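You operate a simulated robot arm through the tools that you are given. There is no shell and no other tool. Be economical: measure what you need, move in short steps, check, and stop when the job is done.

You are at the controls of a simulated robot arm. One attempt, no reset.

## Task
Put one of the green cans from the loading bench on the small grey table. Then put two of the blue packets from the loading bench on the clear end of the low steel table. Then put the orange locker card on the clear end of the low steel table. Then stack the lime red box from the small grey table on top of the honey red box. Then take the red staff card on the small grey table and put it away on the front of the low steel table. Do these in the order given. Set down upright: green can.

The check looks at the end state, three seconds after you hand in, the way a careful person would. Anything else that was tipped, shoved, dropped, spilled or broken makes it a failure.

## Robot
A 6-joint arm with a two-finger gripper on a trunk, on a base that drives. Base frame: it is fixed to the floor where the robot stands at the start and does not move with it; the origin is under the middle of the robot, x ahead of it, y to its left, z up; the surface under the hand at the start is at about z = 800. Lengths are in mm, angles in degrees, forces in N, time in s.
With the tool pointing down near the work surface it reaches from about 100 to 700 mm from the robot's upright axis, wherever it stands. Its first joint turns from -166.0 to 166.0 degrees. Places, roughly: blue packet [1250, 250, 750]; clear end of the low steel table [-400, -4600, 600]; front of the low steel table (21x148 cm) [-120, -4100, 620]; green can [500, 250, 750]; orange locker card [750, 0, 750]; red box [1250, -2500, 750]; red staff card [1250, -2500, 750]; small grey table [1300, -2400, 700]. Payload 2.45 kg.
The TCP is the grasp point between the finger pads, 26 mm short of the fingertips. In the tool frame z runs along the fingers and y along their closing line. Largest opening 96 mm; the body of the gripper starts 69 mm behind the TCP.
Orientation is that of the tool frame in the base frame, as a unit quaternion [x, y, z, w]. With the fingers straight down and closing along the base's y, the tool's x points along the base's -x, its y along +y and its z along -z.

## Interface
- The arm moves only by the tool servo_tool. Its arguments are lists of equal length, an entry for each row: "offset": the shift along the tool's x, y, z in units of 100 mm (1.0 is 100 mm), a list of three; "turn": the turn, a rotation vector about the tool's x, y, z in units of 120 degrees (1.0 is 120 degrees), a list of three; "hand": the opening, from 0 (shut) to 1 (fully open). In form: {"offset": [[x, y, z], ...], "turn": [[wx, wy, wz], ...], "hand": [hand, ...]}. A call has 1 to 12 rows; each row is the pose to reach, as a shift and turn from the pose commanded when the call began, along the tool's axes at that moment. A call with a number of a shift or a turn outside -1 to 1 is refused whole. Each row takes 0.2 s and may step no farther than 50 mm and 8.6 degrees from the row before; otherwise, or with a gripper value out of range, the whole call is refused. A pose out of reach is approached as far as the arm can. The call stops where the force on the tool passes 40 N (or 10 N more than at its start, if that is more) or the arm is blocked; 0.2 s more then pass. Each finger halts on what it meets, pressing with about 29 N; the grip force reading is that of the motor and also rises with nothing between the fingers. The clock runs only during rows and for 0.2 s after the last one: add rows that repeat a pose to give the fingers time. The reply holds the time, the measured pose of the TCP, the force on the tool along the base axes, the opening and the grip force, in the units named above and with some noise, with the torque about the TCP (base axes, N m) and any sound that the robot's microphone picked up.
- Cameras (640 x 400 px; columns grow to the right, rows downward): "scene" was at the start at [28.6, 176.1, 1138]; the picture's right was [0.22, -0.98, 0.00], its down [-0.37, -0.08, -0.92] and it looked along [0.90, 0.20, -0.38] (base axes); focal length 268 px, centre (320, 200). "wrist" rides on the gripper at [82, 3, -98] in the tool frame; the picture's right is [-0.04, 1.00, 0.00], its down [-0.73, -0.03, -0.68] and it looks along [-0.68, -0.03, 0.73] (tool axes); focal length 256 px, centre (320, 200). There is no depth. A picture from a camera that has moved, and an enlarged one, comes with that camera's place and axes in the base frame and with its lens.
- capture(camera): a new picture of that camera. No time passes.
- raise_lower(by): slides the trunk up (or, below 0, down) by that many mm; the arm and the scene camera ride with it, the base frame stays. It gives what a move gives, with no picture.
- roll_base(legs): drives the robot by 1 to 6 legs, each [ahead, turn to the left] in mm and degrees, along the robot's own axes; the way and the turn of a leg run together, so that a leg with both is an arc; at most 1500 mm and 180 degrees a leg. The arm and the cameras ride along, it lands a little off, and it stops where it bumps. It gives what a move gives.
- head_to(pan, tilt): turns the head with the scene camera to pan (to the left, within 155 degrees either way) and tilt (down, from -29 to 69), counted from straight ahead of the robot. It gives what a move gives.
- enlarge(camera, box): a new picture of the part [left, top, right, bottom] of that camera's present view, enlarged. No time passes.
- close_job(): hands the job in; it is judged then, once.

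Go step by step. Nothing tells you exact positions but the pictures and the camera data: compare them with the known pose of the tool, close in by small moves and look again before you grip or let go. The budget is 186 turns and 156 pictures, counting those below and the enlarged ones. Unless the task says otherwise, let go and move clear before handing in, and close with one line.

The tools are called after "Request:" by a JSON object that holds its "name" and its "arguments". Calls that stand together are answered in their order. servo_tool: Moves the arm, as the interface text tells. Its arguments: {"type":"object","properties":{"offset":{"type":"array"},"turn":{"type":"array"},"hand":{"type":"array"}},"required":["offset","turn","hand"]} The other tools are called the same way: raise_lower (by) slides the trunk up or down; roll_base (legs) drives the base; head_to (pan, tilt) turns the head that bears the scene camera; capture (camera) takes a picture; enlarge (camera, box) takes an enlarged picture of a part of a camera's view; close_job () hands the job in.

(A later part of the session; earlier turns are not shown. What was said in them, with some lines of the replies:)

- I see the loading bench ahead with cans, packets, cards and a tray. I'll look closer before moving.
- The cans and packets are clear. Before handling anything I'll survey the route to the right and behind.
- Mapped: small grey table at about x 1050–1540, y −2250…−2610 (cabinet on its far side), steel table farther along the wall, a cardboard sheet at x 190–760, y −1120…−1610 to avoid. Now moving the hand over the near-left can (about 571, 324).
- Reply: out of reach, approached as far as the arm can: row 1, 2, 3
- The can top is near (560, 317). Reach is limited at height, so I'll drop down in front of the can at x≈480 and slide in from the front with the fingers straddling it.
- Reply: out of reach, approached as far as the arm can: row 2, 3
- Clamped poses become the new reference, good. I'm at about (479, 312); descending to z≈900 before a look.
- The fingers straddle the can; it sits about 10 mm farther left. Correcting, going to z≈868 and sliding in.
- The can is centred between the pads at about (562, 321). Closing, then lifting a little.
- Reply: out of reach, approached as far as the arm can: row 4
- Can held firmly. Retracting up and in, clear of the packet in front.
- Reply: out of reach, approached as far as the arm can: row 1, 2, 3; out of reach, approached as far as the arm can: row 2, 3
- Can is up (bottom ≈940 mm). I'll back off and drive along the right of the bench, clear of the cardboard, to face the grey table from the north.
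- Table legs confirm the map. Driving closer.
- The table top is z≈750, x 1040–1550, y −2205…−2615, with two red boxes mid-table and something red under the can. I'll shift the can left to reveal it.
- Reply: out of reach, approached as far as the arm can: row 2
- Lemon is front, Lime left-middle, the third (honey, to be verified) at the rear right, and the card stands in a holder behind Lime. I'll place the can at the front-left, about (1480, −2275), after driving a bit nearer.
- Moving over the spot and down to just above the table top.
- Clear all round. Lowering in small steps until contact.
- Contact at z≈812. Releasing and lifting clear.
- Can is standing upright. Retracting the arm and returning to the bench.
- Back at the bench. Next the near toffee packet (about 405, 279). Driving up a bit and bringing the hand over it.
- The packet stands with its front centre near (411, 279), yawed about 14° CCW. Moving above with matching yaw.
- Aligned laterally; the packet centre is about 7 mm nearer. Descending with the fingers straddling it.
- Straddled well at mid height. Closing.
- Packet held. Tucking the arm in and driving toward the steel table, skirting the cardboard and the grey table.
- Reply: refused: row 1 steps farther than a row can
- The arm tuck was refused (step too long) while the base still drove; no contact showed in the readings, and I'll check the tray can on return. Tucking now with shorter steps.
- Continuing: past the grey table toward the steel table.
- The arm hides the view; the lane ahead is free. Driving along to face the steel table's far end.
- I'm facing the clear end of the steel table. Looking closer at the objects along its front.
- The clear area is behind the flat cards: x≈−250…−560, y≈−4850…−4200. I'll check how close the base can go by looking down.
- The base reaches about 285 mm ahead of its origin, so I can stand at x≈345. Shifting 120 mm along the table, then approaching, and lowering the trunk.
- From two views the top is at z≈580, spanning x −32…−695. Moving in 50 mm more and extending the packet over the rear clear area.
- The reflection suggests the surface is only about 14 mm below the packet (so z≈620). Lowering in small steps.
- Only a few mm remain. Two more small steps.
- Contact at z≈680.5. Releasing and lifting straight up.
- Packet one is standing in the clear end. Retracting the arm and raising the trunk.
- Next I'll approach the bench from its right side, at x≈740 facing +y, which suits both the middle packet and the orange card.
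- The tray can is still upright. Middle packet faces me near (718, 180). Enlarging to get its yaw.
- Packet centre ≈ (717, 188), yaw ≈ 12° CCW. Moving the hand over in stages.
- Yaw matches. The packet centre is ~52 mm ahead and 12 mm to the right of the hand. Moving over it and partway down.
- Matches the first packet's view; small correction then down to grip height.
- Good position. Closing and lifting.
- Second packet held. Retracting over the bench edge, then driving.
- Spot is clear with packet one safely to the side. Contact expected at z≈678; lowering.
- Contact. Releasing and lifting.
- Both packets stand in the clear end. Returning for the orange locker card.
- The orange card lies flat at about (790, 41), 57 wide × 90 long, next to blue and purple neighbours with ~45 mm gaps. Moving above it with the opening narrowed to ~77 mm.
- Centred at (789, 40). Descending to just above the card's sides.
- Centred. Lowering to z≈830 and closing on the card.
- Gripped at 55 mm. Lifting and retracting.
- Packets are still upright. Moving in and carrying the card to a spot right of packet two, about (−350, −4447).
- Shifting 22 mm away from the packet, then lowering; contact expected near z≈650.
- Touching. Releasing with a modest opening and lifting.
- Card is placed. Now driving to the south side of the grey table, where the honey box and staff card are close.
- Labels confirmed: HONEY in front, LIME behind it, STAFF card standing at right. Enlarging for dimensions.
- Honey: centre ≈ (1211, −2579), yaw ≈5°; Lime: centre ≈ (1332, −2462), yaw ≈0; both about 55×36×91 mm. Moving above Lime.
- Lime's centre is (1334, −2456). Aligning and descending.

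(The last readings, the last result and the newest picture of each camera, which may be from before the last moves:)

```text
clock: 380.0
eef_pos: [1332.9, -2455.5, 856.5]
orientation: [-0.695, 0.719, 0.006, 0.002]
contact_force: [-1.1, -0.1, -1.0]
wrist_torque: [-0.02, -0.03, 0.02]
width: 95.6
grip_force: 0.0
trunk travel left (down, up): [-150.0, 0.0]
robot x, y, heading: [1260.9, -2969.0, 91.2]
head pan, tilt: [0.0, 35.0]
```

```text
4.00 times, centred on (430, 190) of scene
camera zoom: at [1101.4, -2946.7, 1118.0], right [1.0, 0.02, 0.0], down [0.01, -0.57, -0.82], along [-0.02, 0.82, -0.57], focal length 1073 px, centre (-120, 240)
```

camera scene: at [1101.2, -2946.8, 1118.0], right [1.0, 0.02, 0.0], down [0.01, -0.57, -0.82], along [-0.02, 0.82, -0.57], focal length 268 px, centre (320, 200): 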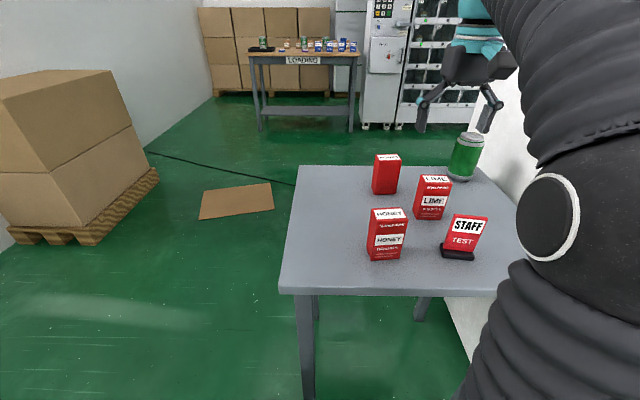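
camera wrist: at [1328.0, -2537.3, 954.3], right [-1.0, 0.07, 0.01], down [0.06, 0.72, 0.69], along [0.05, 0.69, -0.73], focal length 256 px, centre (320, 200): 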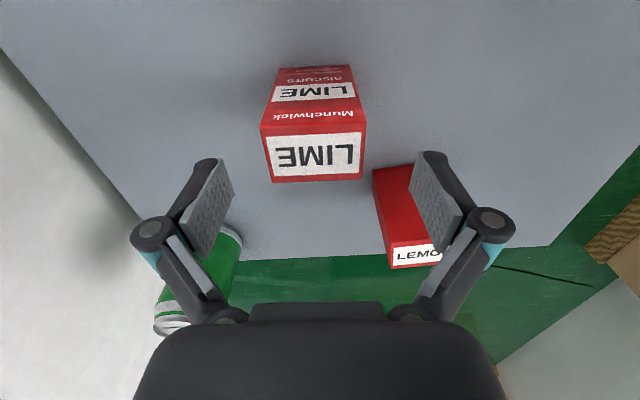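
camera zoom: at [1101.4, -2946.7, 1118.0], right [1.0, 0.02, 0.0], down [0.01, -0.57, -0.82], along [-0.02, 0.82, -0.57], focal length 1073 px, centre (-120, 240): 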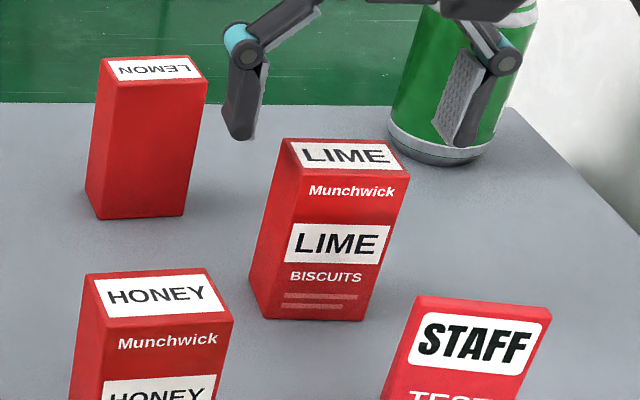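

Request:
{"name": "servo_tool", "arguments": {"offset": [[0.0, -0.03, 0.1], [0.01, -0.03, 0.35], [0.01, -0.03, 0.54], [0.01, -0.03, 0.54]], "turn": [[0, 0, -0.025], [0, 0, -0.025], [0, 0, -0.025], [0, 0, -0.025]], "hand": [1, 1, 1, 1]}}

Request:
{"name": "capture", "arguments": {"camera": "wrist"}}

```text
clock: 381.0
eef_pos: [1336.5, -2455.1, 802.2]
orientation: [0.714, -0.7, -0.007, -0.002]
contact_force: [-0.3, -0.4, -0.3]
wrist_torque: [-0.02, 0.02, 0.02]
width: 96.1
grip_force: 0.1
trunk travel left (down, up): [-150.0, 0.0]
robot x, y, heading: [1263.5, -2968.8, 91.2]
head pan, tilt: [0.0, 35.0]
```

```text
68 pictures are left
camera wrist: at [1335.9, -2536.8, 899.1], right [-1.0, 0.02, 0.01], down [0.02, 0.73, 0.69], along [0.01, 0.69, -0.73], focal length 256 px, centre (320, 200)
```

wrist: 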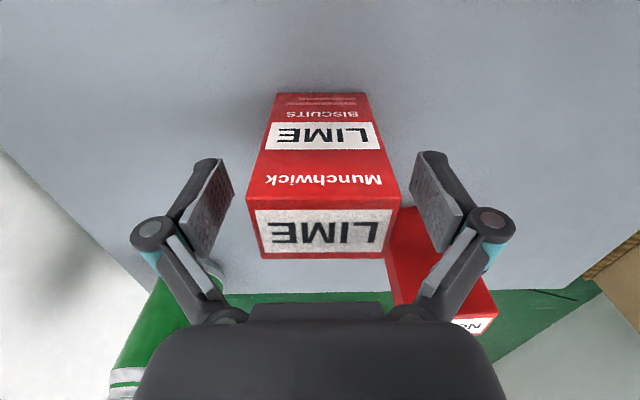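

Aligned with Lime. Gripping and lifting straight up.

Request:
{"name": "servo_tool", "arguments": {"offset": [[0, 0, 0], [0, 0, 0], [0, 0, 0]], "turn": [[0, 0, 0], [0, 0, 0], [0, 0, 0]], "hand": [0.5, 0.35, 0.35]}}

Request:
{"name": "servo_tool", "arguments": {"offset": [[0, 0, -0.1], [0, 0, -0.4], [0, 0, -0.7], [0, 0, -1.0]], "turn": [[0, 0, 0], [0, 0, 0], [0, 0, 0], [0, 0, 0]], "hand": [0.35, 0.35, 0.35, 0.35]}}

Request:
{"name": "servo_tool", "arguments": {"offset": [[0, 0, -0.4]], "turn": [[0, 0, 0]], "hand": [0.35]}}

Request:
{"name": "capture", "arguments": {"camera": "scene"}}

```text
clock: 381.8
eef_pos: [1336.5, -2454.5, 802.5]
orientation: [0.714, -0.7, -0.005, -0.002]
contact_force: [-0.7, 0.3, 4.0]
wrist_torque: [-0.07, -0.03, -0.09]
width: 54.4
grip_force: 28.5
trunk travel left (down, up): [-150.0, 0.0]
robot x, y, heading: [1259.3, -2970.7, 91.1]
head pan, tilt: [0.0, 35.0]
```

```text
clock: 382.8
eef_pos: [1337.2, -2455.0, 904.6]
orientation: [0.714, -0.7, -0.005, -0.002]
contact_force: [0.4, 0.0, -1.7]
wrist_torque: [-0.01, 0.01, 0.02]
width: 54.3
grip_force: 29.5
trunk travel left (down, up): [-150.0, 0.0]
robot x, y, heading: [1264.1, -2973.5, 91.1]
head pan, tilt: [0.0, 35.0]
```

```text
clock: 383.2
eef_pos: [1339.5, -2455.3, 945.8]
orientation: [0.714, -0.7, -0.005, -0.002]
contact_force: [1.2, 1.3, -1.5]
wrist_torque: [-0.01, -0.01, 0.0]
width: 54.3
grip_force: 29.3
trunk travel left (down, up): [-150.0, 0.0]
robot x, y, heading: [1262.8, -2971.3, 91.4]
head pan, tilt: [0.0, 35.0]
```

```text
67 pictures are left
camera scene: at [1101.4, -2946.5, 1117.9], right [1.0, 0.02, 0.0], down [0.01, -0.57, -0.82], along [-0.02, 0.82, -0.57], focal length 268 px, centre (320, 200)
```

scene: 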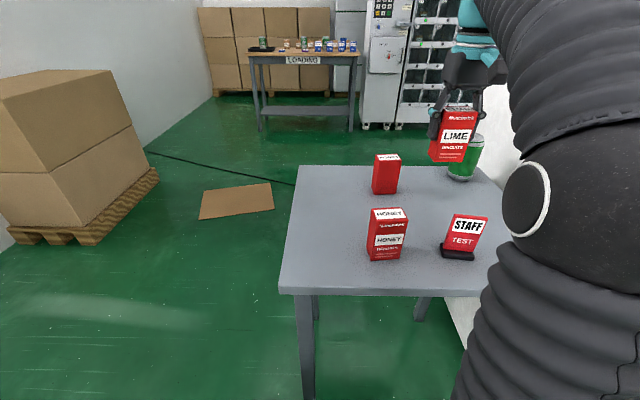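

Lime is held. Carrying it over Honey's centre (≈1214, −2578) with a 4° turn.

Request:
{"name": "servo_tool", "arguments": {"offset": [[0.3, 0.3, 0], [0.6, 0.6, 0], [0.9, 0.9, 0.0], [1.0, 1.0, 0.0]], "turn": [[0, 0, 0], [0, 0, -0.02], [0, 0, -0.033], [0, 0, -0.033]], "hand": [0.35, 0.35, 0.35, 0.35]}}

Request:
{"name": "servo_tool", "arguments": {"offset": [[0.19, 0.27, 0], [0.19, 0.27, 0]], "turn": [[0, 0, 0], [0, 0, 0]], "hand": [0.35, 0.35]}}

Request:
{"name": "enlarge", "arguments": {"camera": "scene", "box": [330, 140, 490, 280]}}

Request:
{"name": "capture", "arguments": {"camera": "wrist"}}

```text
clock: 384.2
eef_pos: [1241.4, -2557.6, 944.2]
orientation: [0.737, -0.676, -0.005, -0.002]
contact_force: [-0.2, 0.3, -1.5]
wrist_torque: [-0.01, -0.01, -0.03]
width: 54.4
grip_force: 29.1
trunk travel left (down, up): [-150.0, 0.0]
robot x, y, heading: [1261.9, -2971.5, 91.0]
head pan, tilt: [0.0, 35.0]
```

```text
clock: 384.8
eef_pos: [1215.7, -2580.0, 945.6]
orientation: [0.737, -0.676, -0.005, -0.001]
contact_force: [0.0, -0.4, -0.4]
wrist_torque: [0.03, -0.01, -0.02]
width: 54.2
grip_force: 29.2
trunk travel left (down, up): [-150.0, 0.0]
robot x, y, heading: [1262.0, -2972.3, 91.1]
head pan, tilt: [0.0, 35.0]
```

```text
2.86 times, centred on (410, 210) of scene
camera zoom: at [1101.4, -2946.6, 1118.0], right [1.0, 0.02, 0.0], down [0.01, -0.57, -0.82], along [-0.02, 0.82, -0.57], focal length 766 px, centre (63, 171)
```

zoom: 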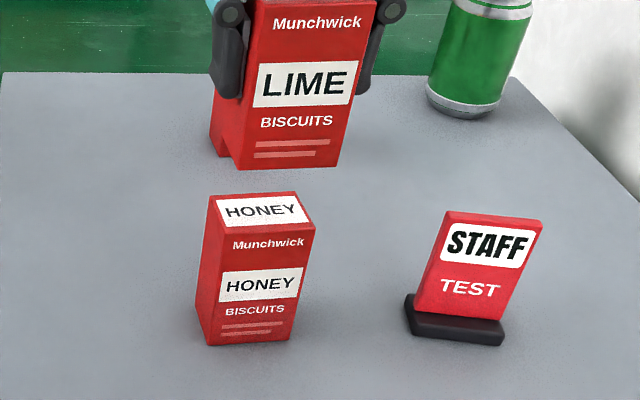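

```text
65 pictures are left
camera wrist: at [1220.7, -2662.9, 1041.7], right [-1.0, -0.05, 0.01], down [-0.03, 0.73, 0.69], along [-0.04, 0.69, -0.73], focal length 256 px, centre (320, 200)
```

wrist: 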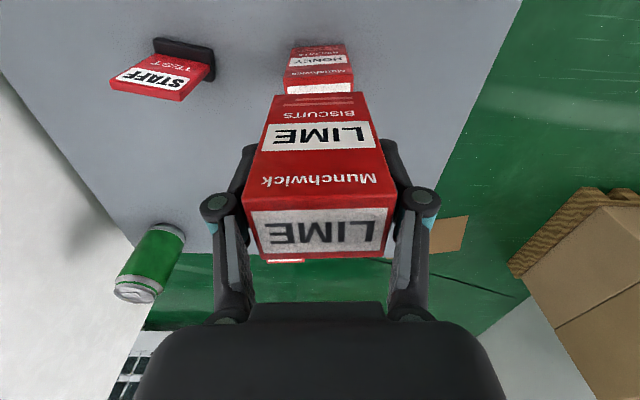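

Enlarging further to compare Lime's bottom edge with Honey's top edge.

Request:
{"name": "enlarge", "arguments": {"camera": "scene", "box": [360, 170, 460, 270]}}

Request:
{"name": "enlarge", "arguments": {"camera": "wrist", "box": [240, 30, 400, 130]}}

```text
4.00 times, centred on (410, 220) of scene
camera zoom: at [1101.4, -2946.6, 1118.0], right [1.0, 0.02, 0.0], down [0.01, -0.57, -0.82], along [-0.02, 0.82, -0.57], focal length 1073 px, centre (-40, 120)
```

zoom: 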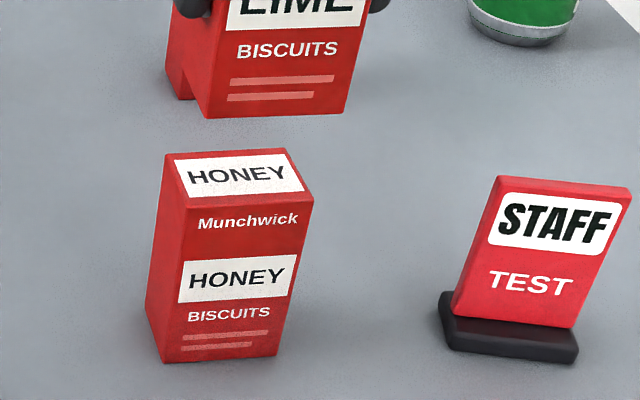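

```text
4.00 times, centred on (320, 80) of wrist
camera zoom: at [1220.7, -2662.9, 1041.7], right [-1.0, -0.05, 0.01], down [-0.03, 0.73, 0.69], along [-0.04, 0.69, -0.73], focal length 1024 px, centre (320, 680)
```

zoom: 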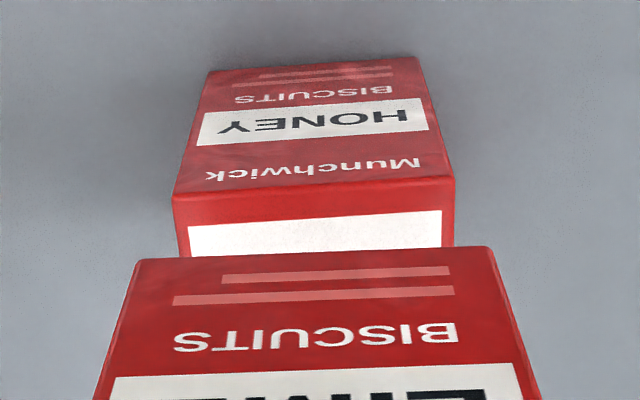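

Lime's yaw and position nearly match; a small correction (≈ +3.5 mm forward, 1 mm left, 1.3°), then lower to just above Honey's top (≈833).

Request:
{"name": "servo_tool", "arguments": {"offset": [[-0.035, 0.015, 0.1], [-0.035, 0.015, 0.3], [-0.035, 0.015, 0.42], [-0.035, 0.015, 0.42]], "turn": [[0, 0, -0.011], [0, 0, -0.011], [0, 0, -0.011], [0, 0, -0.011]], "hand": [0.35, 0.35, 0.35, 0.35]}}

Request:
{"name": "enlarge", "arguments": {"camera": "scene", "box": [350, 160, 450, 270]}}

Request:
{"name": "enlarge", "arguments": {"camera": "wrist", "box": [240, 30, 400, 130]}}

```text
clock: 385.8
eef_pos: [1211.7, -2577.0, 901.7]
orientation: [0.745, -0.668, -0.006, -0.001]
contact_force: [0.5, -0.1, -0.8]
wrist_torque: [0.02, -0.06, -0.02]
width: 54.3
grip_force: 29.2
trunk travel left (down, up): [-150.0, 0.0]
robot x, y, heading: [1261.7, -2971.5, 91.0]
head pan, tilt: [0.0, 35.0]
```

```text
3.64 times, centred on (400, 215) of scene
camera zoom: at [1101.3, -2946.6, 1118.0], right [1.0, 0.02, 0.0], down [0.01, -0.57, -0.82], along [-0.02, 0.82, -0.57], focal length 976 px, centre (29, 146)
```

zoom: 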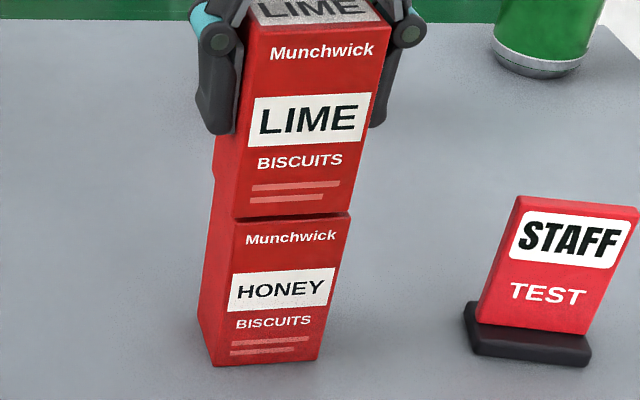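

```text
4.00 times, centred on (320, 80) of wrist
camera zoom: at [1219.1, -2658.3, 998.5], right [-1.0, -0.07, 0.01], down [-0.05, 0.73, 0.69], along [-0.05, 0.68, -0.73], focal length 1024 px, centre (320, 680)
```

zoom: 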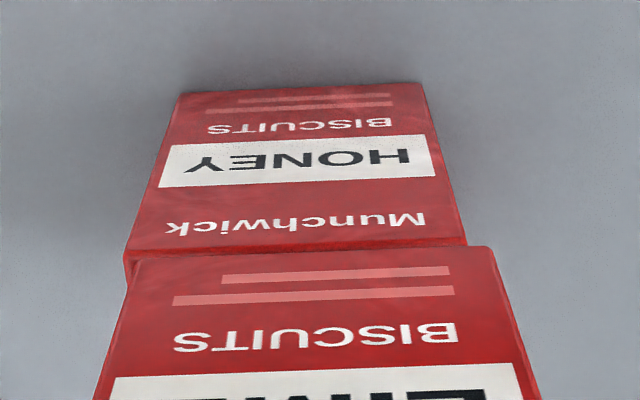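

Alignment is within a couple of mm. Shifting 2 mm right and lowering gently to contact.

Request:
{"name": "servo_tool", "arguments": {"offset": [[0, -0.02, 0.02], [0, -0.02, 0.02]], "turn": [[0, 0, 0], [0, 0, 0]], "hand": [0.35, 0.35]}}

Request:
{"name": "servo_tool", "arguments": {"offset": [[0, 0, 0.02], [0, 0, 0.02]], "turn": [[0, 0, 0], [0, 0, 0]], "hand": [0.35, 0.35]}}

Request:
{"name": "enlarge", "arguments": {"camera": "scene", "box": [360, 200, 420, 240]}}

```text
clock: 386.4
eef_pos: [1214.2, -2575.1, 900.1]
orientation: [0.745, -0.667, -0.006, -0.001]
contact_force: [-0.5, -0.1, -0.6]
wrist_torque: [0.0, -0.01, 0.02]
width: 54.3
grip_force: 28.7
trunk travel left (down, up): [-150.0, 0.0]
robot x, y, heading: [1259.1, -2969.4, 91.0]
head pan, tilt: [0.0, 35.0]
```

```text
clock: 387.0
eef_pos: [1214.8, -2575.2, 897.0]
orientation: [0.745, -0.667, -0.006, -0.001]
contact_force: [0.1, -0.9, -0.1]
wrist_torque: [0.03, 0.03, -0.05]
width: 54.4
grip_force: 28.8
trunk travel left (down, up): [-150.0, 0.0]
robot x, y, heading: [1259.6, -2968.8, 91.2]
head pan, tilt: [0.0, 35.0]
```

```text
10.00 times, centred on (390, 220) of scene
camera zoom: at [1101.4, -2946.6, 1118.0], right [1.0, 0.02, 0.0], down [0.01, -0.57, -0.82], along [-0.02, 0.82, -0.57], focal length 2683 px, centre (-380, 0)
```

zoom: 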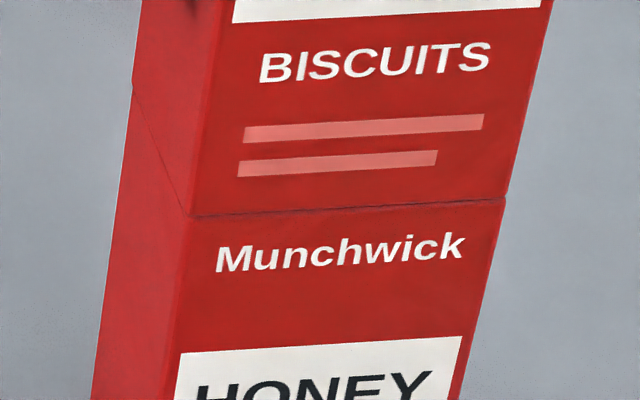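

Edges coincide almost perfectly. Final small lowering.

Request:
{"name": "servo_tool", "arguments": {"offset": [[0, 0, 0.015], [0, 0, 0.015]], "turn": [[0, 0, 0], [0, 0, 0]], "hand": [0.35, 0.35]}}

Request:
{"name": "servo_tool", "arguments": {"offset": [[0, 0, 0.015], [0, 0, 0.015]], "turn": [[0, 0, 0], [0, 0, 0]], "hand": [0.35, 0.35]}}

```text
clock: 387.6
eef_pos: [1214.6, -2575.6, 897.4]
orientation: [0.745, -0.667, -0.007, -0.003]
contact_force: [-0.6, -1.9, 15.6]
wrist_torque: [-0.2, 0.07, 0.0]
width: 54.5
grip_force: 29.2
trunk travel left (down, up): [-150.0, 0.0]
robot x, y, heading: [1261.0, -2967.9, 91.0]
head pan, tilt: [0.0, 35.0]
```

```text
clock: 388.2
eef_pos: [1215.7, -2576.0, 894.8]
orientation: [0.745, -0.667, -0.007, -0.003]
contact_force: [0.5, 0.6, 22.5]
wrist_torque: [0.07, 0.02, 0.01]
width: 54.6
grip_force: 29.0
trunk travel left (down, up): [-150.0, 0.0]
robot x, y, heading: [1257.1, -2973.6, 91.1]
head pan, tilt: [0.0, 35.0]
```

Lime rests on Honey. Easing off, releasing slowly and rising.

Request:
{"name": "servo_tool", "arguments": {"offset": [[0, 0, -0.02], [0, 0, -0.02], [0, 0, -0.02], [0, 0, -0.02], [0, 0, -0.3], [0, 0, -0.7], [0, 0, -0.9]], "turn": [[0, 0, 0], [0, 0, 0], [0, 0, 0], [0, 0, 0], [0, 0, 0], [0, 0, 0], [0, 0, 0]], "hand": [0.6, 0.7, 0.9, 1, 1, 1, 1]}}

Request:
{"name": "capture", "arguments": {"camera": "scene"}}

Request:
{"name": "capture", "arguments": {"camera": "wrist"}}

```text
clock: 389.8
eef_pos: [1215.4, -2576.4, 984.5]
orientation: [0.745, -0.667, -0.006, -0.002]
contact_force: [0.4, 0.4, 0.1]
wrist_torque: [-0.03, -0.01, 0.01]
width: 96.0
grip_force: 0.0
trunk travel left (down, up): [-150.0, 0.0]
robot x, y, heading: [1257.7, -2975.3, 90.8]
head pan, tilt: [0.0, 35.0]
```

```text
59 pictures are left
camera scene: at [1101.4, -2946.7, 1117.9], right [1.0, 0.02, 0.0], down [0.01, -0.57, -0.82], along [-0.02, 0.82, -0.57], focal length 268 px, centre (320, 200)
```

scene: 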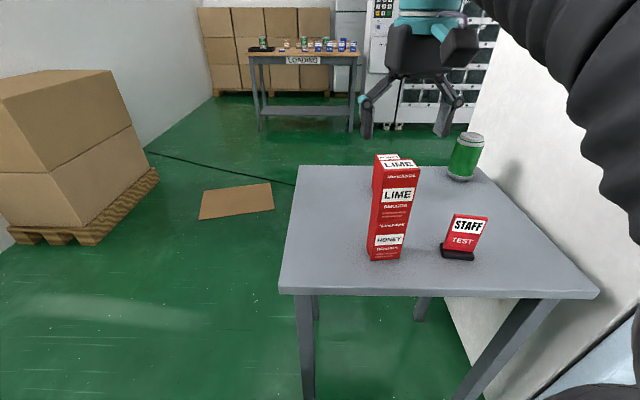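

```text
58 pictures are left
camera wrist: at [1221.8, -2658.4, 1082.4], right [-1.0, -0.07, 0.01], down [-0.05, 0.73, 0.69], along [-0.05, 0.68, -0.73], focal length 256 px, centre (320, 200)
```

wrist: 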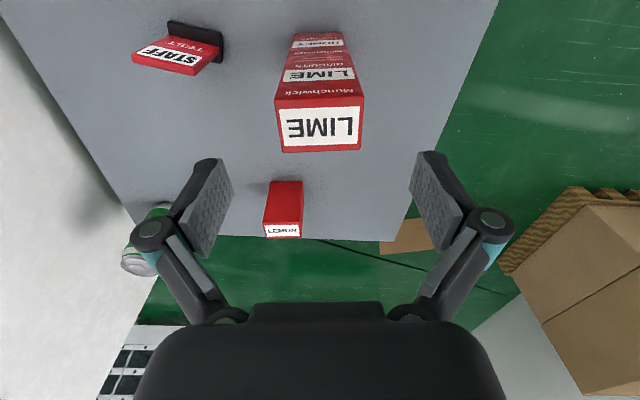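

Stack is good. Next the staff card: standing at about (1350, −2584), top z≈836, yaw about −10°. Moving above it at height.

Request:
{"name": "servo_tool", "arguments": {"offset": [[0.06, -0.4, 0], [0.12, -0.8, 0], [0.15, -1.0, 0.0]], "turn": [[0, 0, 0.06], [0, 0, 0.12], [0, 0, 0.136]], "hand": [1, 1, 1]}}

Request:
{"name": "servo_tool", "arguments": {"offset": [[0.0, -0.34, 0.2], [0.0, -0.34, 0.5]], "turn": [[0, 0, 0], [0, 0, 0]], "hand": [1, 1]}}

Request:
{"name": "capture", "arguments": {"camera": "wrist"}}

Request:
{"name": "capture", "arguments": {"camera": "scene"}}

```text
clock: 390.6
eef_pos: [1317.1, -2581.3, 984.1]
orientation: [-0.642, 0.767, 0.006, 0.001]
contact_force: [-0.2, 0.2, 0.4]
wrist_torque: [-0.01, -0.01, 0.03]
width: 96.1
grip_force: 0.0
trunk travel left (down, up): [-150.0, 0.0]
robot x, y, heading: [1264.9, -2970.2, 91.1]
head pan, tilt: [0.0, 35.0]
```

```text
clock: 391.2
eef_pos: [1350.1, -2584.9, 933.0]
orientation: [-0.643, 0.766, 0.006, 0.002]
contact_force: [0.5, -0.6, -0.9]
wrist_torque: [0.01, -0.01, -0.02]
width: 96.1
grip_force: 0.0
trunk travel left (down, up): [-150.0, 0.0]
robot x, y, heading: [1262.8, -2969.5, 91.0]
head pan, tilt: [0.0, 35.0]
```

```text
57 pictures are left
camera wrist: at [1333.3, -2666.1, 1030.9], right [-0.98, 0.21, 0.01], down [0.16, 0.71, 0.69], along [0.14, 0.67, -0.73], focal length 256 px, centre (320, 200)
```

wrist: 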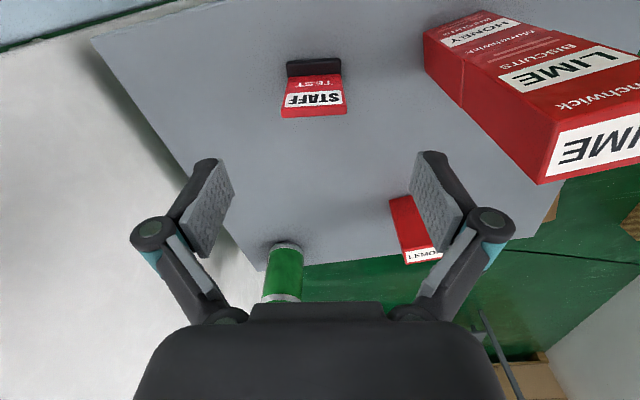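

```text
56 pictures are left
camera scene: at [1101.4, -2946.7, 1118.0], right [1.0, 0.02, 0.0], down [0.01, -0.57, -0.82], along [-0.02, 0.82, -0.57], focal length 268 px, centre (320, 200)
```

scene: 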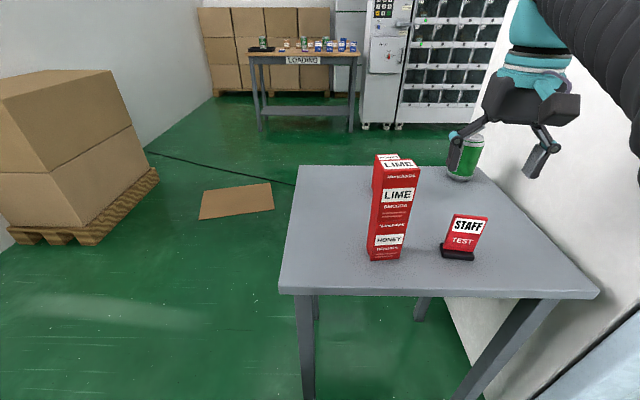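

Nearly aligned; small correction and descend partway.

Request:
{"name": "servo_tool", "arguments": {"offset": [[-0.04, -0.045, 0.4], [-0.04, -0.045, 0.75]], "turn": [[0, 0, -0.018], [0, 0, -0.018]], "hand": [1, 1]}}

Request:
{"name": "capture", "arguments": {"camera": "wrist"}}

Request:
{"name": "enlarge", "arguments": {"camera": "scene", "box": [400, 150, 560, 270]}}

```text
clock: 391.8
eef_pos: [1353.7, -2582.6, 857.3]
orientation: [-0.657, 0.754, 0.005, 0.001]
contact_force: [-0.1, -0.7, 0.5]
wrist_torque: [0.0, -0.02, -0.01]
width: 95.8
grip_force: 0.0
trunk travel left (down, up): [-150.0, 0.0]
robot x, y, heading: [1258.5, -2971.5, 91.3]
head pan, tilt: [0.0, 35.0]
```

```text
55 pictures are left
camera wrist: at [1340.3, -2663.6, 955.2], right [-0.98, 0.18, 0.01], down [0.13, 0.72, 0.69], along [0.11, 0.68, -0.73], focal length 256 px, centre (320, 200)
```

wrist: 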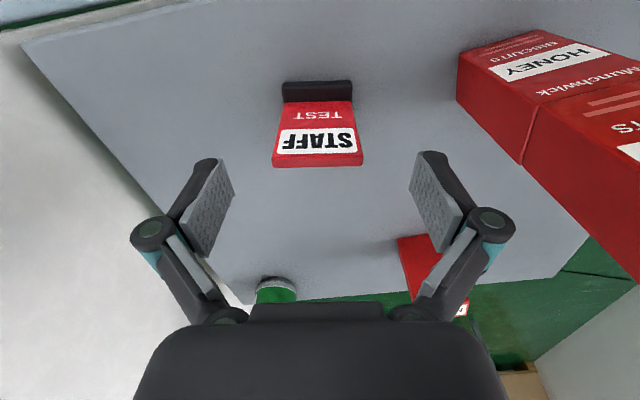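

```text
3.33 times, centred on (480, 210) of scene
camera zoom: at [1101.4, -2946.7, 1118.0], right [1.0, 0.02, 0.0], down [0.01, -0.57, -0.82], along [-0.02, 0.82, -0.57], focal length 894 px, centre (-213, 167)
```

zoom: 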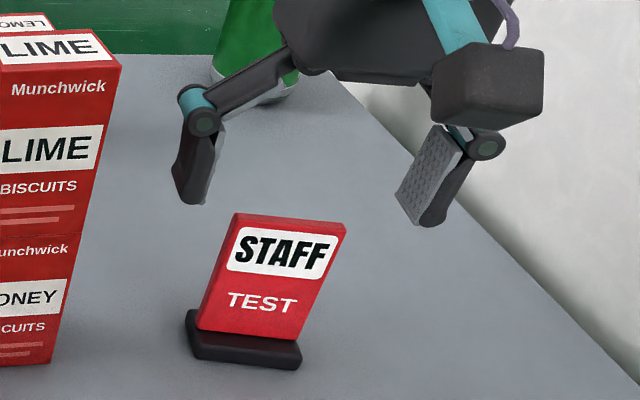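

Request:
{"name": "servo_tool", "arguments": {"offset": [[0.0, -0.02, 0.3], [0.0, -0.02, 0.56], [0.0, -0.02, 0.56]], "turn": [[0, 0, 0], [0, 0, 0], [0, 0, 0]], "hand": [1, 1, 1]}}

Request:
{"name": "capture", "arguments": {"camera": "wrist"}}

Request:
{"name": "enlarge", "arguments": {"camera": "scene", "box": [400, 150, 560, 270]}}

```text
clock: 392.6
eef_pos: [1355.8, -2583.1, 801.0]
orientation: [-0.657, 0.754, 0.005, 0.001]
contact_force: [0.0, 0.1, -1.5]
wrist_torque: [-0.01, 0.01, 0.03]
width: 95.9
grip_force: 0.1
trunk travel left (down, up): [-150.0, 0.0]
robot x, y, heading: [1260.7, -2971.7, 91.2]
head pan, tilt: [0.0, 35.0]
```

```text
53 pictures are left
camera wrist: at [1342.3, -2663.6, 898.1], right [-0.98, 0.18, 0.01], down [0.13, 0.72, 0.69], along [0.12, 0.68, -0.73], focal length 256 px, centre (320, 200)
```

wrist: 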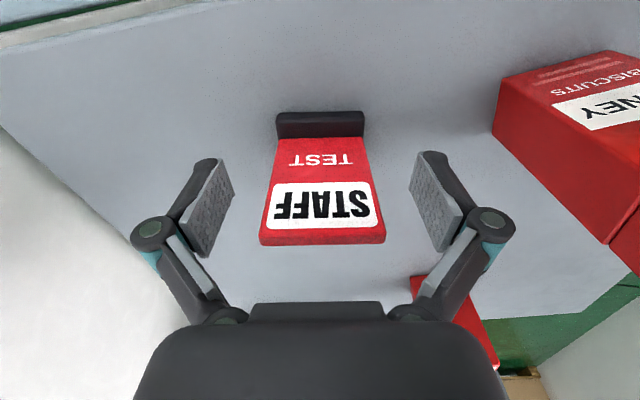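

```text
3.33 times, centred on (480, 210) of scene
camera zoom: at [1101.4, -2946.7, 1118.0], right [1.0, 0.02, 0.0], down [0.01, -0.57, -0.82], along [-0.02, 0.82, -0.57], focal length 894 px, centre (-213, 167)
```

zoom: 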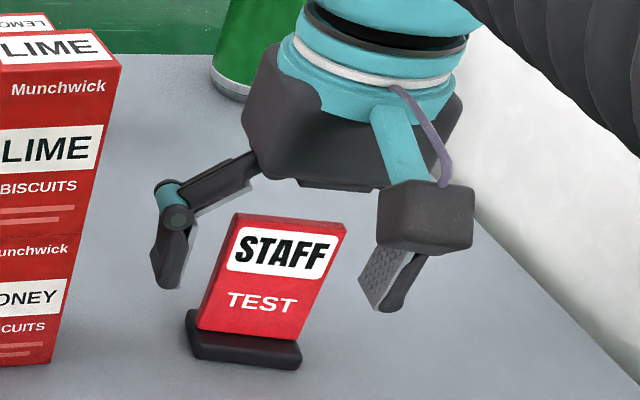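

Fingers straddle the card above its foot. Gripping and lifting.

Request:
{"name": "servo_tool", "arguments": {"offset": [[0, 0, 0], [0, 0, 0], [0, 0, 0]], "turn": [[0, 0, 0], [0, 0, 0], [0, 0, 0]], "hand": [0.5, 0.35, 0.35]}}

Request:
{"name": "servo_tool", "arguments": {"offset": [[0, 0, -0.1], [0, 0, -0.4]], "turn": [[0, 0, 0], [0, 0, 0]], "hand": [0.35, 0.35]}}

Request:
{"name": "capture", "arguments": {"camera": "wrist"}}

Request:
{"name": "enlarge", "arguments": {"camera": "scene", "box": [400, 150, 560, 270]}}

```text
clock: 393.4
eef_pos: [1357.0, -2581.5, 801.0]
orientation: [-0.657, 0.754, 0.006, 0.002]
contact_force: [0.5, 0.3, 1.9]
wrist_torque: [0.06, 0.02, -0.05]
width: 52.9
grip_force: 28.8
trunk travel left (down, up): [-150.0, 0.0]
robot x, y, heading: [1261.0, -2969.6, 91.1]
head pan, tilt: [0.0, 35.0]
```

```text
clock: 394.0
eef_pos: [1355.7, -2582.8, 841.3]
orientation: [-0.658, 0.753, 0.005, 0.002]
contact_force: [0.4, 0.1, -0.4]
wrist_torque: [-0.03, 0.0, -0.02]
width: 52.9
grip_force: 29.3
trunk travel left (down, up): [-150.0, 0.0]
robot x, y, heading: [1260.4, -2972.9, 91.2]
head pan, tilt: [0.0, 35.0]
```

```text
51 pictures are left
camera wrist: at [1342.6, -2664.0, 938.4], right [-0.98, 0.18, 0.01], down [0.13, 0.72, 0.69], along [0.12, 0.68, -0.73], focal length 256 px, centre (320, 200)
```

wrist: 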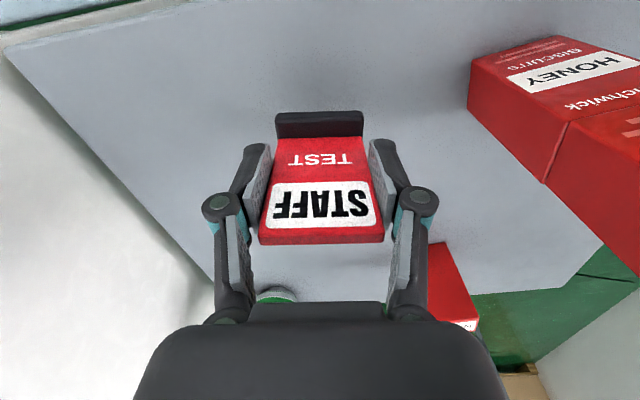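

```text
3.33 times, centred on (480, 210) of scene
camera zoom: at [1101.4, -2946.6, 1117.9], right [1.0, 0.02, 0.0], down [0.01, -0.57, -0.82], along [-0.02, 0.82, -0.57], focal length 894 px, centre (-213, 167)
```

zoom: 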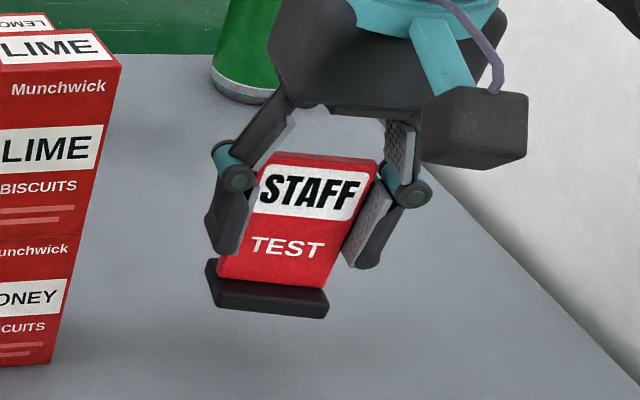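

Staff card held by its sides. Raising, pulling back and leaving the grey table.

Request:
{"name": "servo_tool", "arguments": {"offset": [[0.1, 0, -0.3], [0.4, 0, -0.6], [0.7, 0, -0.9], [1.0, 0, -1.0]], "turn": [[0, 0, 0], [0, 0, -0.03], [0, 0, -0.06], [0, 0, -0.075]], "hand": [0.35, 0.35, 0.35, 0.35]}}

Request:
{"name": "capture", "arguments": {"camera": "scene"}}

```text
clock: 395.0
eef_pos: [1344.5, -2682.2, 939.7]
orientation: [0.715, -0.699, -0.006, -0.002]
contact_force: [-0.4, 1.2, 0.3]
wrist_torque: [-0.05, 0.02, 0.0]
width: 53.0
grip_force: 29.3
trunk travel left (down, up): [-150.0, 0.0]
robot x, y, heading: [1263.9, -2967.3, 91.1]
head pan, tilt: [0.0, 35.0]
```

```text
49 pictures are left
camera scene: at [1101.5, -2946.3, 1118.0], right [1.0, 0.02, 0.0], down [0.01, -0.57, -0.82], along [-0.02, 0.82, -0.57], focal length 268 px, centre (320, 200)
```

scene: 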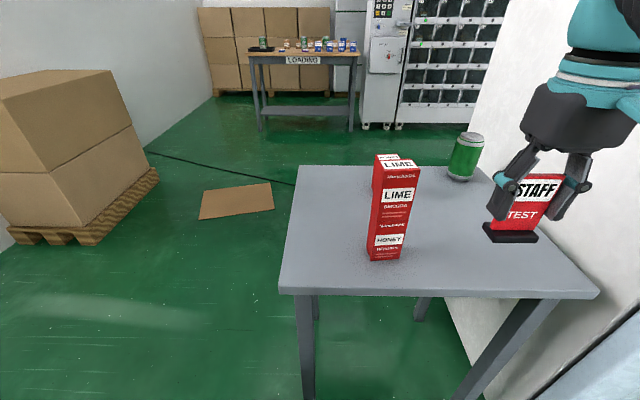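

Request:
{"name": "roll_base", "arguments": {"legs": [[-480, 0], [0, 89], [760, 0], [0, 90], [430, 0], [0, -90]]}}

Request:
{"name": "head_to", "arguments": {"pan": 0, "tilt": 30}}

Request:
{"name": "capture", "arguments": {"camera": "scene"}}

Request:
{"name": "capture", "arguments": {"camera": "wrist"}}

```text
clock: 415.3
eef_pos: [214.3, -3779.3, 940.8]
orientation: [1.0, -0.007, -0.006, 0.002]
contact_force: [0.2, 0.4, -0.1]
wrist_torque: [-0.02, 0.02, 0.01]
width: 52.9
grip_force: 29.1
trunk travel left (down, up): [-150.0, 0.0]
robot x, y, heading: [497.6, -3869.7, 178.8]
head pan, tilt: [0.0, 35.0]
```

```text
clock: 415.9
eef_pos: [213.6, -3778.0, 939.8]
orientation: [1.0, -0.007, -0.006, 0.002]
contact_force: [0.4, -0.4, -0.7]
wrist_torque: [0.0, 0.0, -0.02]
width: 53.1
grip_force: 29.1
trunk travel left (down, up): [-150.0, 0.0]
robot x, y, heading: [499.4, -3873.7, 179.0]
head pan, tilt: [0.0, 30.0]
```

```text
48 pictures are left
camera scene: at [463.8, -4030.9, 1125.7], right [0.02, 1.0, 0.0], down [0.5, -0.01, -0.87], along [-0.87, 0.01, -0.5], focal length 268 px, centre (320, 200)
```

scene: 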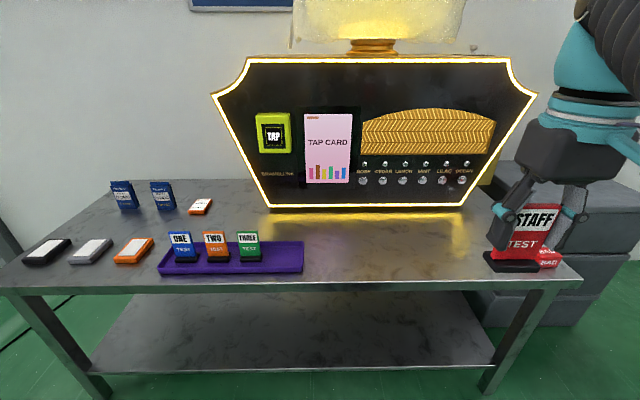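

```text
47 pictures are left
camera wrist: at [296.9, -3782.5, 1036.8], right [-0.05, -1.0, 0.01], down [-0.73, 0.04, 0.69], along [-0.69, 0.03, -0.73], focal length 256 px, centre (320, 200)
```

wrist: 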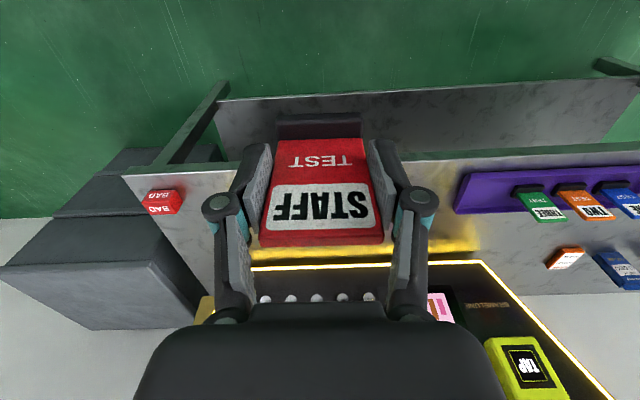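

The front strip between the purple tray (ends y≈−4070) and a red "BAD" tag (y≈−3394) is free. I'll place the card at about (−125, −3790).

Request:
{"name": "roll_base", "arguments": {"legs": [[160, 1]]}}

Request:
{"name": "raise_lower", "arguments": {"by": -100}}

Request:
{"name": "servo_tool", "arguments": {"offset": [[-0.4, 0, 0.2], [-0.8, 0, 0.4], [-1.0, 0, 0.7]], "turn": [[0, 0, 0], [0, 0, 0], [0, 0, 0]], "hand": [0.35, 0.35, 0.35]}}

Request:
{"name": "capture", "arguments": {"camera": "wrist"}}

Request:
{"name": "capture", "arguments": {"camera": "scene"}}

```text
clock: 417.3
eef_pos: [53.1, -3782.5, 937.9]
orientation: [1.0, 0.001, -0.005, 0.003]
contact_force: [-0.3, -0.1, -0.7]
wrist_torque: [0.01, -0.03, 0.02]
width: 52.8
grip_force: 29.1
trunk travel left (down, up): [-150.0, 0.0]
robot x, y, heading: [336.9, -3870.1, 180.0]
head pan, tilt: [0.0, 30.0]
```

```text
clock: 418.7
eef_pos: [53.0, -3782.0, 839.5]
orientation: [1.0, 0.0, -0.005, 0.002]
contact_force: [-0.3, -0.3, 0.3]
wrist_torque: [0.0, -0.03, 0.0]
width: 53.0
grip_force: 28.3
trunk travel left (down, up): [-50.0, 100.0]
robot x, y, heading: [337.9, -3870.3, 179.9]
head pan, tilt: [0.0, 30.0]
```

```text
clock: 419.5
eef_pos: [-46.5, -3780.7, 770.6]
orientation: [1.0, 0.0, -0.005, 0.003]
contact_force: [0.9, 0.4, 0.0]
wrist_torque: [0.03, 0.01, -0.02]
width: 52.7
grip_force: 29.6
trunk travel left (down, up): [-50.0, 100.0]
robot x, y, heading: [338.2, -3871.3, 180.1]
head pan, tilt: [0.0, 30.0]
```

```text
46 pictures are left
camera wrist: at [35.9, -3782.7, 867.7], right [-0.04, -1.0, 0.01], down [-0.73, 0.03, 0.69], along [-0.69, 0.02, -0.73], focal length 256 px, centre (320, 200)
```

wrist: 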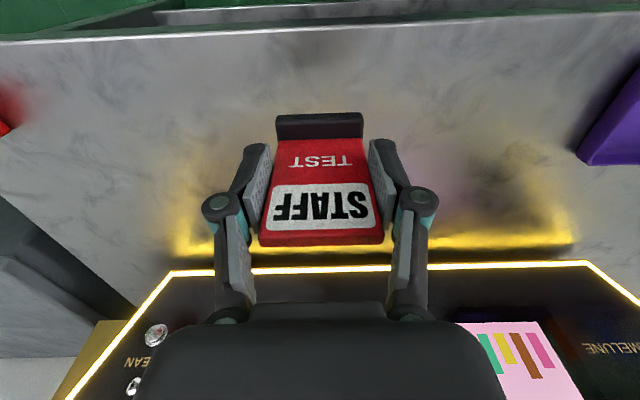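

```text
45 pictures are left
camera scene: at [306.4, -4030.1, 1025.8], right [0.0, 1.0, 0.0], down [0.5, 0.0, -0.87], along [-0.87, 0.0, -0.5], focal length 268 px, centre (320, 200)
```

scene: 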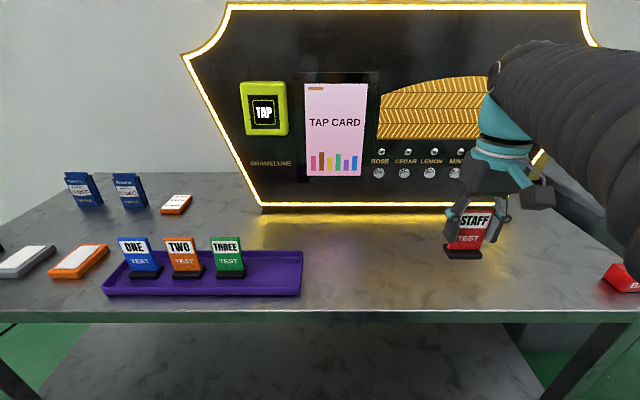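

Request:
{"name": "servo_tool", "arguments": {"offset": [[-0.35, 0, 0.3], [-0.72, 0, 0.55], [-0.72, 0, 0.84], [-0.72, 0, 0.84]], "turn": [[0, 0, 0], [0, 0, 0], [0, 0, 0], [0, 0, 0]], "hand": [0.35, 0.35, 0.35, 0.35]}}

Request:
{"name": "enlarge", "arguments": {"camera": "scene", "box": [390, 170, 550, 290]}}

```text
clock: 420.5
eef_pos: [-119.9, -3783.0, 688.9]
orientation: [1.0, 0.0, -0.005, 0.002]
contact_force: [0.1, 0.9, -0.3]
wrist_torque: [-0.01, -0.02, -0.02]
width: 53.1
grip_force: 29.1
trunk travel left (down, up): [-50.0, 100.0]
robot x, y, heading: [338.6, -3869.0, 180.2]
head pan, tilt: [0.0, 30.0]
```

```text
3.33 times, centred on (470, 230) of scene
camera zoom: at [306.2, -4030.1, 1025.8], right [0.0, 1.0, 0.0], down [0.5, 0.0, -0.87], along [-0.87, 0.0, -0.5], focal length 894 px, centre (-180, 100)
```

zoom: 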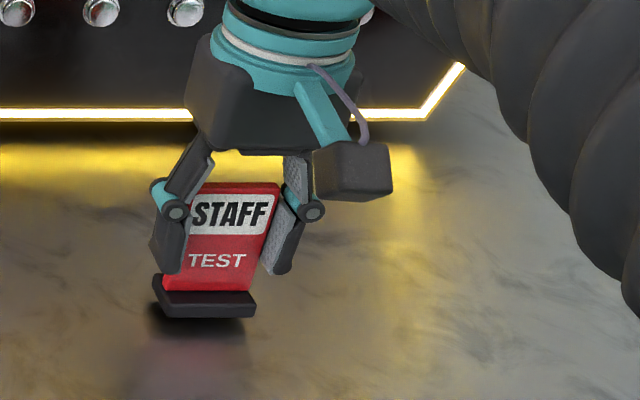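

About 10 mm above the table. Lowering in small steps (contact expected ≈678).

Request:
{"name": "servo_tool", "arguments": {"offset": [[0, 0, 0.06], [0, 0, 0.07]], "turn": [[0, 0, 0], [0, 0, 0]], "hand": [0.35, 0.35]}}

Request:
{"name": "servo_tool", "arguments": {"offset": [[0, 0, 0.02], [0, 0, 0.02]], "turn": [[0, 0, 0], [0, 0, 0]], "hand": [0.35, 0.35]}}

Request:
{"name": "servo_tool", "arguments": {"offset": [[0, 0, 0.015], [0, 0, 0.015]], "turn": [[0, 0, 0], [0, 0, 0]], "hand": [0.35, 0.35]}}

```text
clock: 421.1
eef_pos: [-120.0, -3783.3, 680.8]
orientation: [1.0, 0.001, -0.007, 0.003]
contact_force: [-0.4, 0.5, 5.1]
wrist_torque: [0.02, -0.04, 0.02]
width: 52.9
grip_force: 29.1
trunk travel left (down, up): [-50.0, 100.0]
robot x, y, heading: [338.5, -3870.5, 180.2]
head pan, tilt: [0.0, 30.0]
```

```text
clock: 421.7
eef_pos: [-120.4, -3784.3, 679.9]
orientation: [1.0, 0.001, -0.006, 0.003]
contact_force: [-0.7, -1.4, 18.9]
wrist_torque: [0.0, 0.08, 0.03]
width: 53.3
grip_force: 29.2
trunk travel left (down, up): [-50.0, 100.0]
robot x, y, heading: [338.8, -3871.9, 179.7]
head pan, tilt: [0.0, 30.0]
```

```text
clock: 422.3
eef_pos: [-121.0, -3782.3, 676.4]
orientation: [1.0, 0.001, -0.007, 0.002]
contact_force: [-0.3, -2.2, 20.1]
wrist_torque: [-0.04, 0.18, 0.0]
width: 53.1
grip_force: 28.8
trunk travel left (down, up): [-50.0, 100.0]
robot x, y, heading: [337.3, -3871.4, 179.9]
head pan, tilt: [0.0, 30.0]
```

The foot is on the table. Easing off a little and checking before release.

Request:
{"name": "servo_tool", "arguments": {"offset": [[0, 0, -0.025], [0, 0, -0.025]], "turn": [[0, 0, 0], [0, 0, 0]], "hand": [0.35, 0.35]}}

Request:
{"name": "enlarge", "arguments": {"camera": "scene", "box": [390, 170, 550, 290]}}

```text
clock: 422.9
eef_pos: [-121.0, -3782.7, 678.5]
orientation: [1.0, 0.0, -0.004, 0.003]
contact_force: [0.4, -0.9, 0.4]
wrist_torque: [0.02, 0.0, 0.0]
width: 53.1
grip_force: 28.8
trunk travel left (down, up): [-50.0, 100.0]
robot x, y, heading: [337.4, -3873.8, 179.9]
head pan, tilt: [0.0, 30.0]
```

```text
3.33 times, centred on (470, 230) of scene
camera zoom: at [306.1, -4030.1, 1025.6], right [0.0, 1.0, 0.0], down [0.5, 0.0, -0.87], along [-0.87, 0.0, -0.5], focal length 894 px, centre (-180, 100)
```

zoom: 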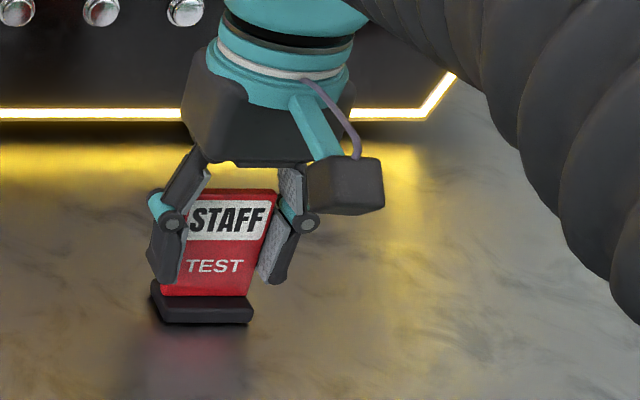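

Card is upright on the table. Opening gradually and lifting clear.

Request:
{"name": "servo_tool", "arguments": {"offset": [[0, 0, 0], [0, 0, 0], [0, 0, 0], [0, 0, 0], [0, 0, -0.3], [0, 0, -0.7], [0, 0, -1.0]], "turn": [[0, 0, 0], [0, 0, 0], [0, 0, 0], [0, 0, 0], [0, 0, 0], [0, 0, 0], [0, 0, 0]], "hand": [0.6, 0.75, 0.95, 1, 1, 1, 1]}}

Request:
{"name": "servo_tool", "arguments": {"offset": [[0.3, 0, -0.3], [0.7, 0, -0.5], [1.0, 0, -0.6]], "turn": [[0, 0, 0], [0, 0, 0], [0, 0, 0]], "hand": [1, 1, 1]}}

Request:
{"name": "roll_base", "arguments": {"legs": [[-250, 0]]}}

Request:
{"name": "capture", "arguments": {"camera": "scene"}}

```text
clock: 424.5
eef_pos: [-119.8, -3782.5, 778.7]
orientation: [1.0, 0.002, -0.004, 0.003]
contact_force: [-0.2, -0.1, -0.8]
wrist_torque: [0.02, -0.03, 0.02]
width: 96.1
grip_force: 0.1
trunk travel left (down, up): [-50.0, 100.0]
robot x, y, heading: [341.8, -3871.4, 180.0]
head pan, tilt: [0.0, 30.0]
```

```text
clock: 425.3
eef_pos: [-19.8, -3782.8, 838.9]
orientation: [1.0, 0.0, -0.005, 0.002]
contact_force: [0.2, -0.3, 0.0]
wrist_torque: [0.0, -0.05, 0.01]
width: 95.9
grip_force: 0.0
trunk travel left (down, up): [-50.0, 100.0]
robot x, y, heading: [339.5, -3869.2, 180.1]
head pan, tilt: [0.0, 30.0]
```

```text
clock: 427.1
eef_pos: [226.5, -3783.1, 838.4]
orientation: [1.0, 0.001, -0.006, 0.002]
contact_force: [-0.1, 0.4, 0.2]
wrist_torque: [-0.01, -0.03, 0.01]
width: 96.1
grip_force: 0.0
trunk travel left (down, up): [-50.0, 100.0]
robot x, y, heading: [583.4, -3871.1, -179.9]
head pan, tilt: [0.0, 30.0]
```

```text
42 pictures are left
camera scene: at [553.2, -4030.0, 1025.8], right [0.0, 1.0, 0.0], down [0.5, 0.0, -0.87], along [-0.87, 0.0, -0.5], focal length 268 px, centre (320, 200)
```

scene: 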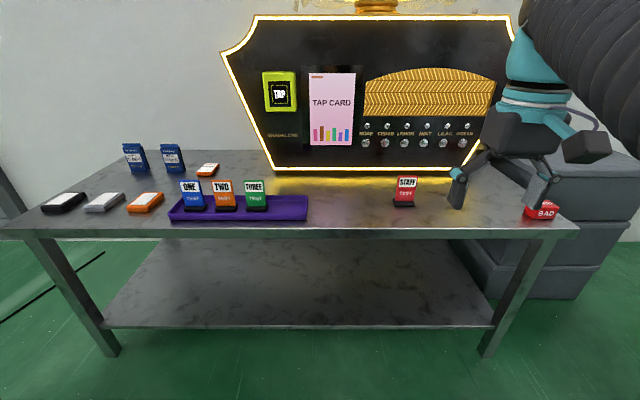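

Everything stands where it should: can upright on the grey table, two packets and the orange card on the clear end, Lime on Honey, and the staff card upright on the front strip. The hand is clear, so I'm handing in.

Request:
{"name": "close_job", "arguments": {}}

```text
The job is handed in.
```

All five steps are done in the order you gave, and the job is handed in; nothing was tipped or knocked in the pictures I took along the way.
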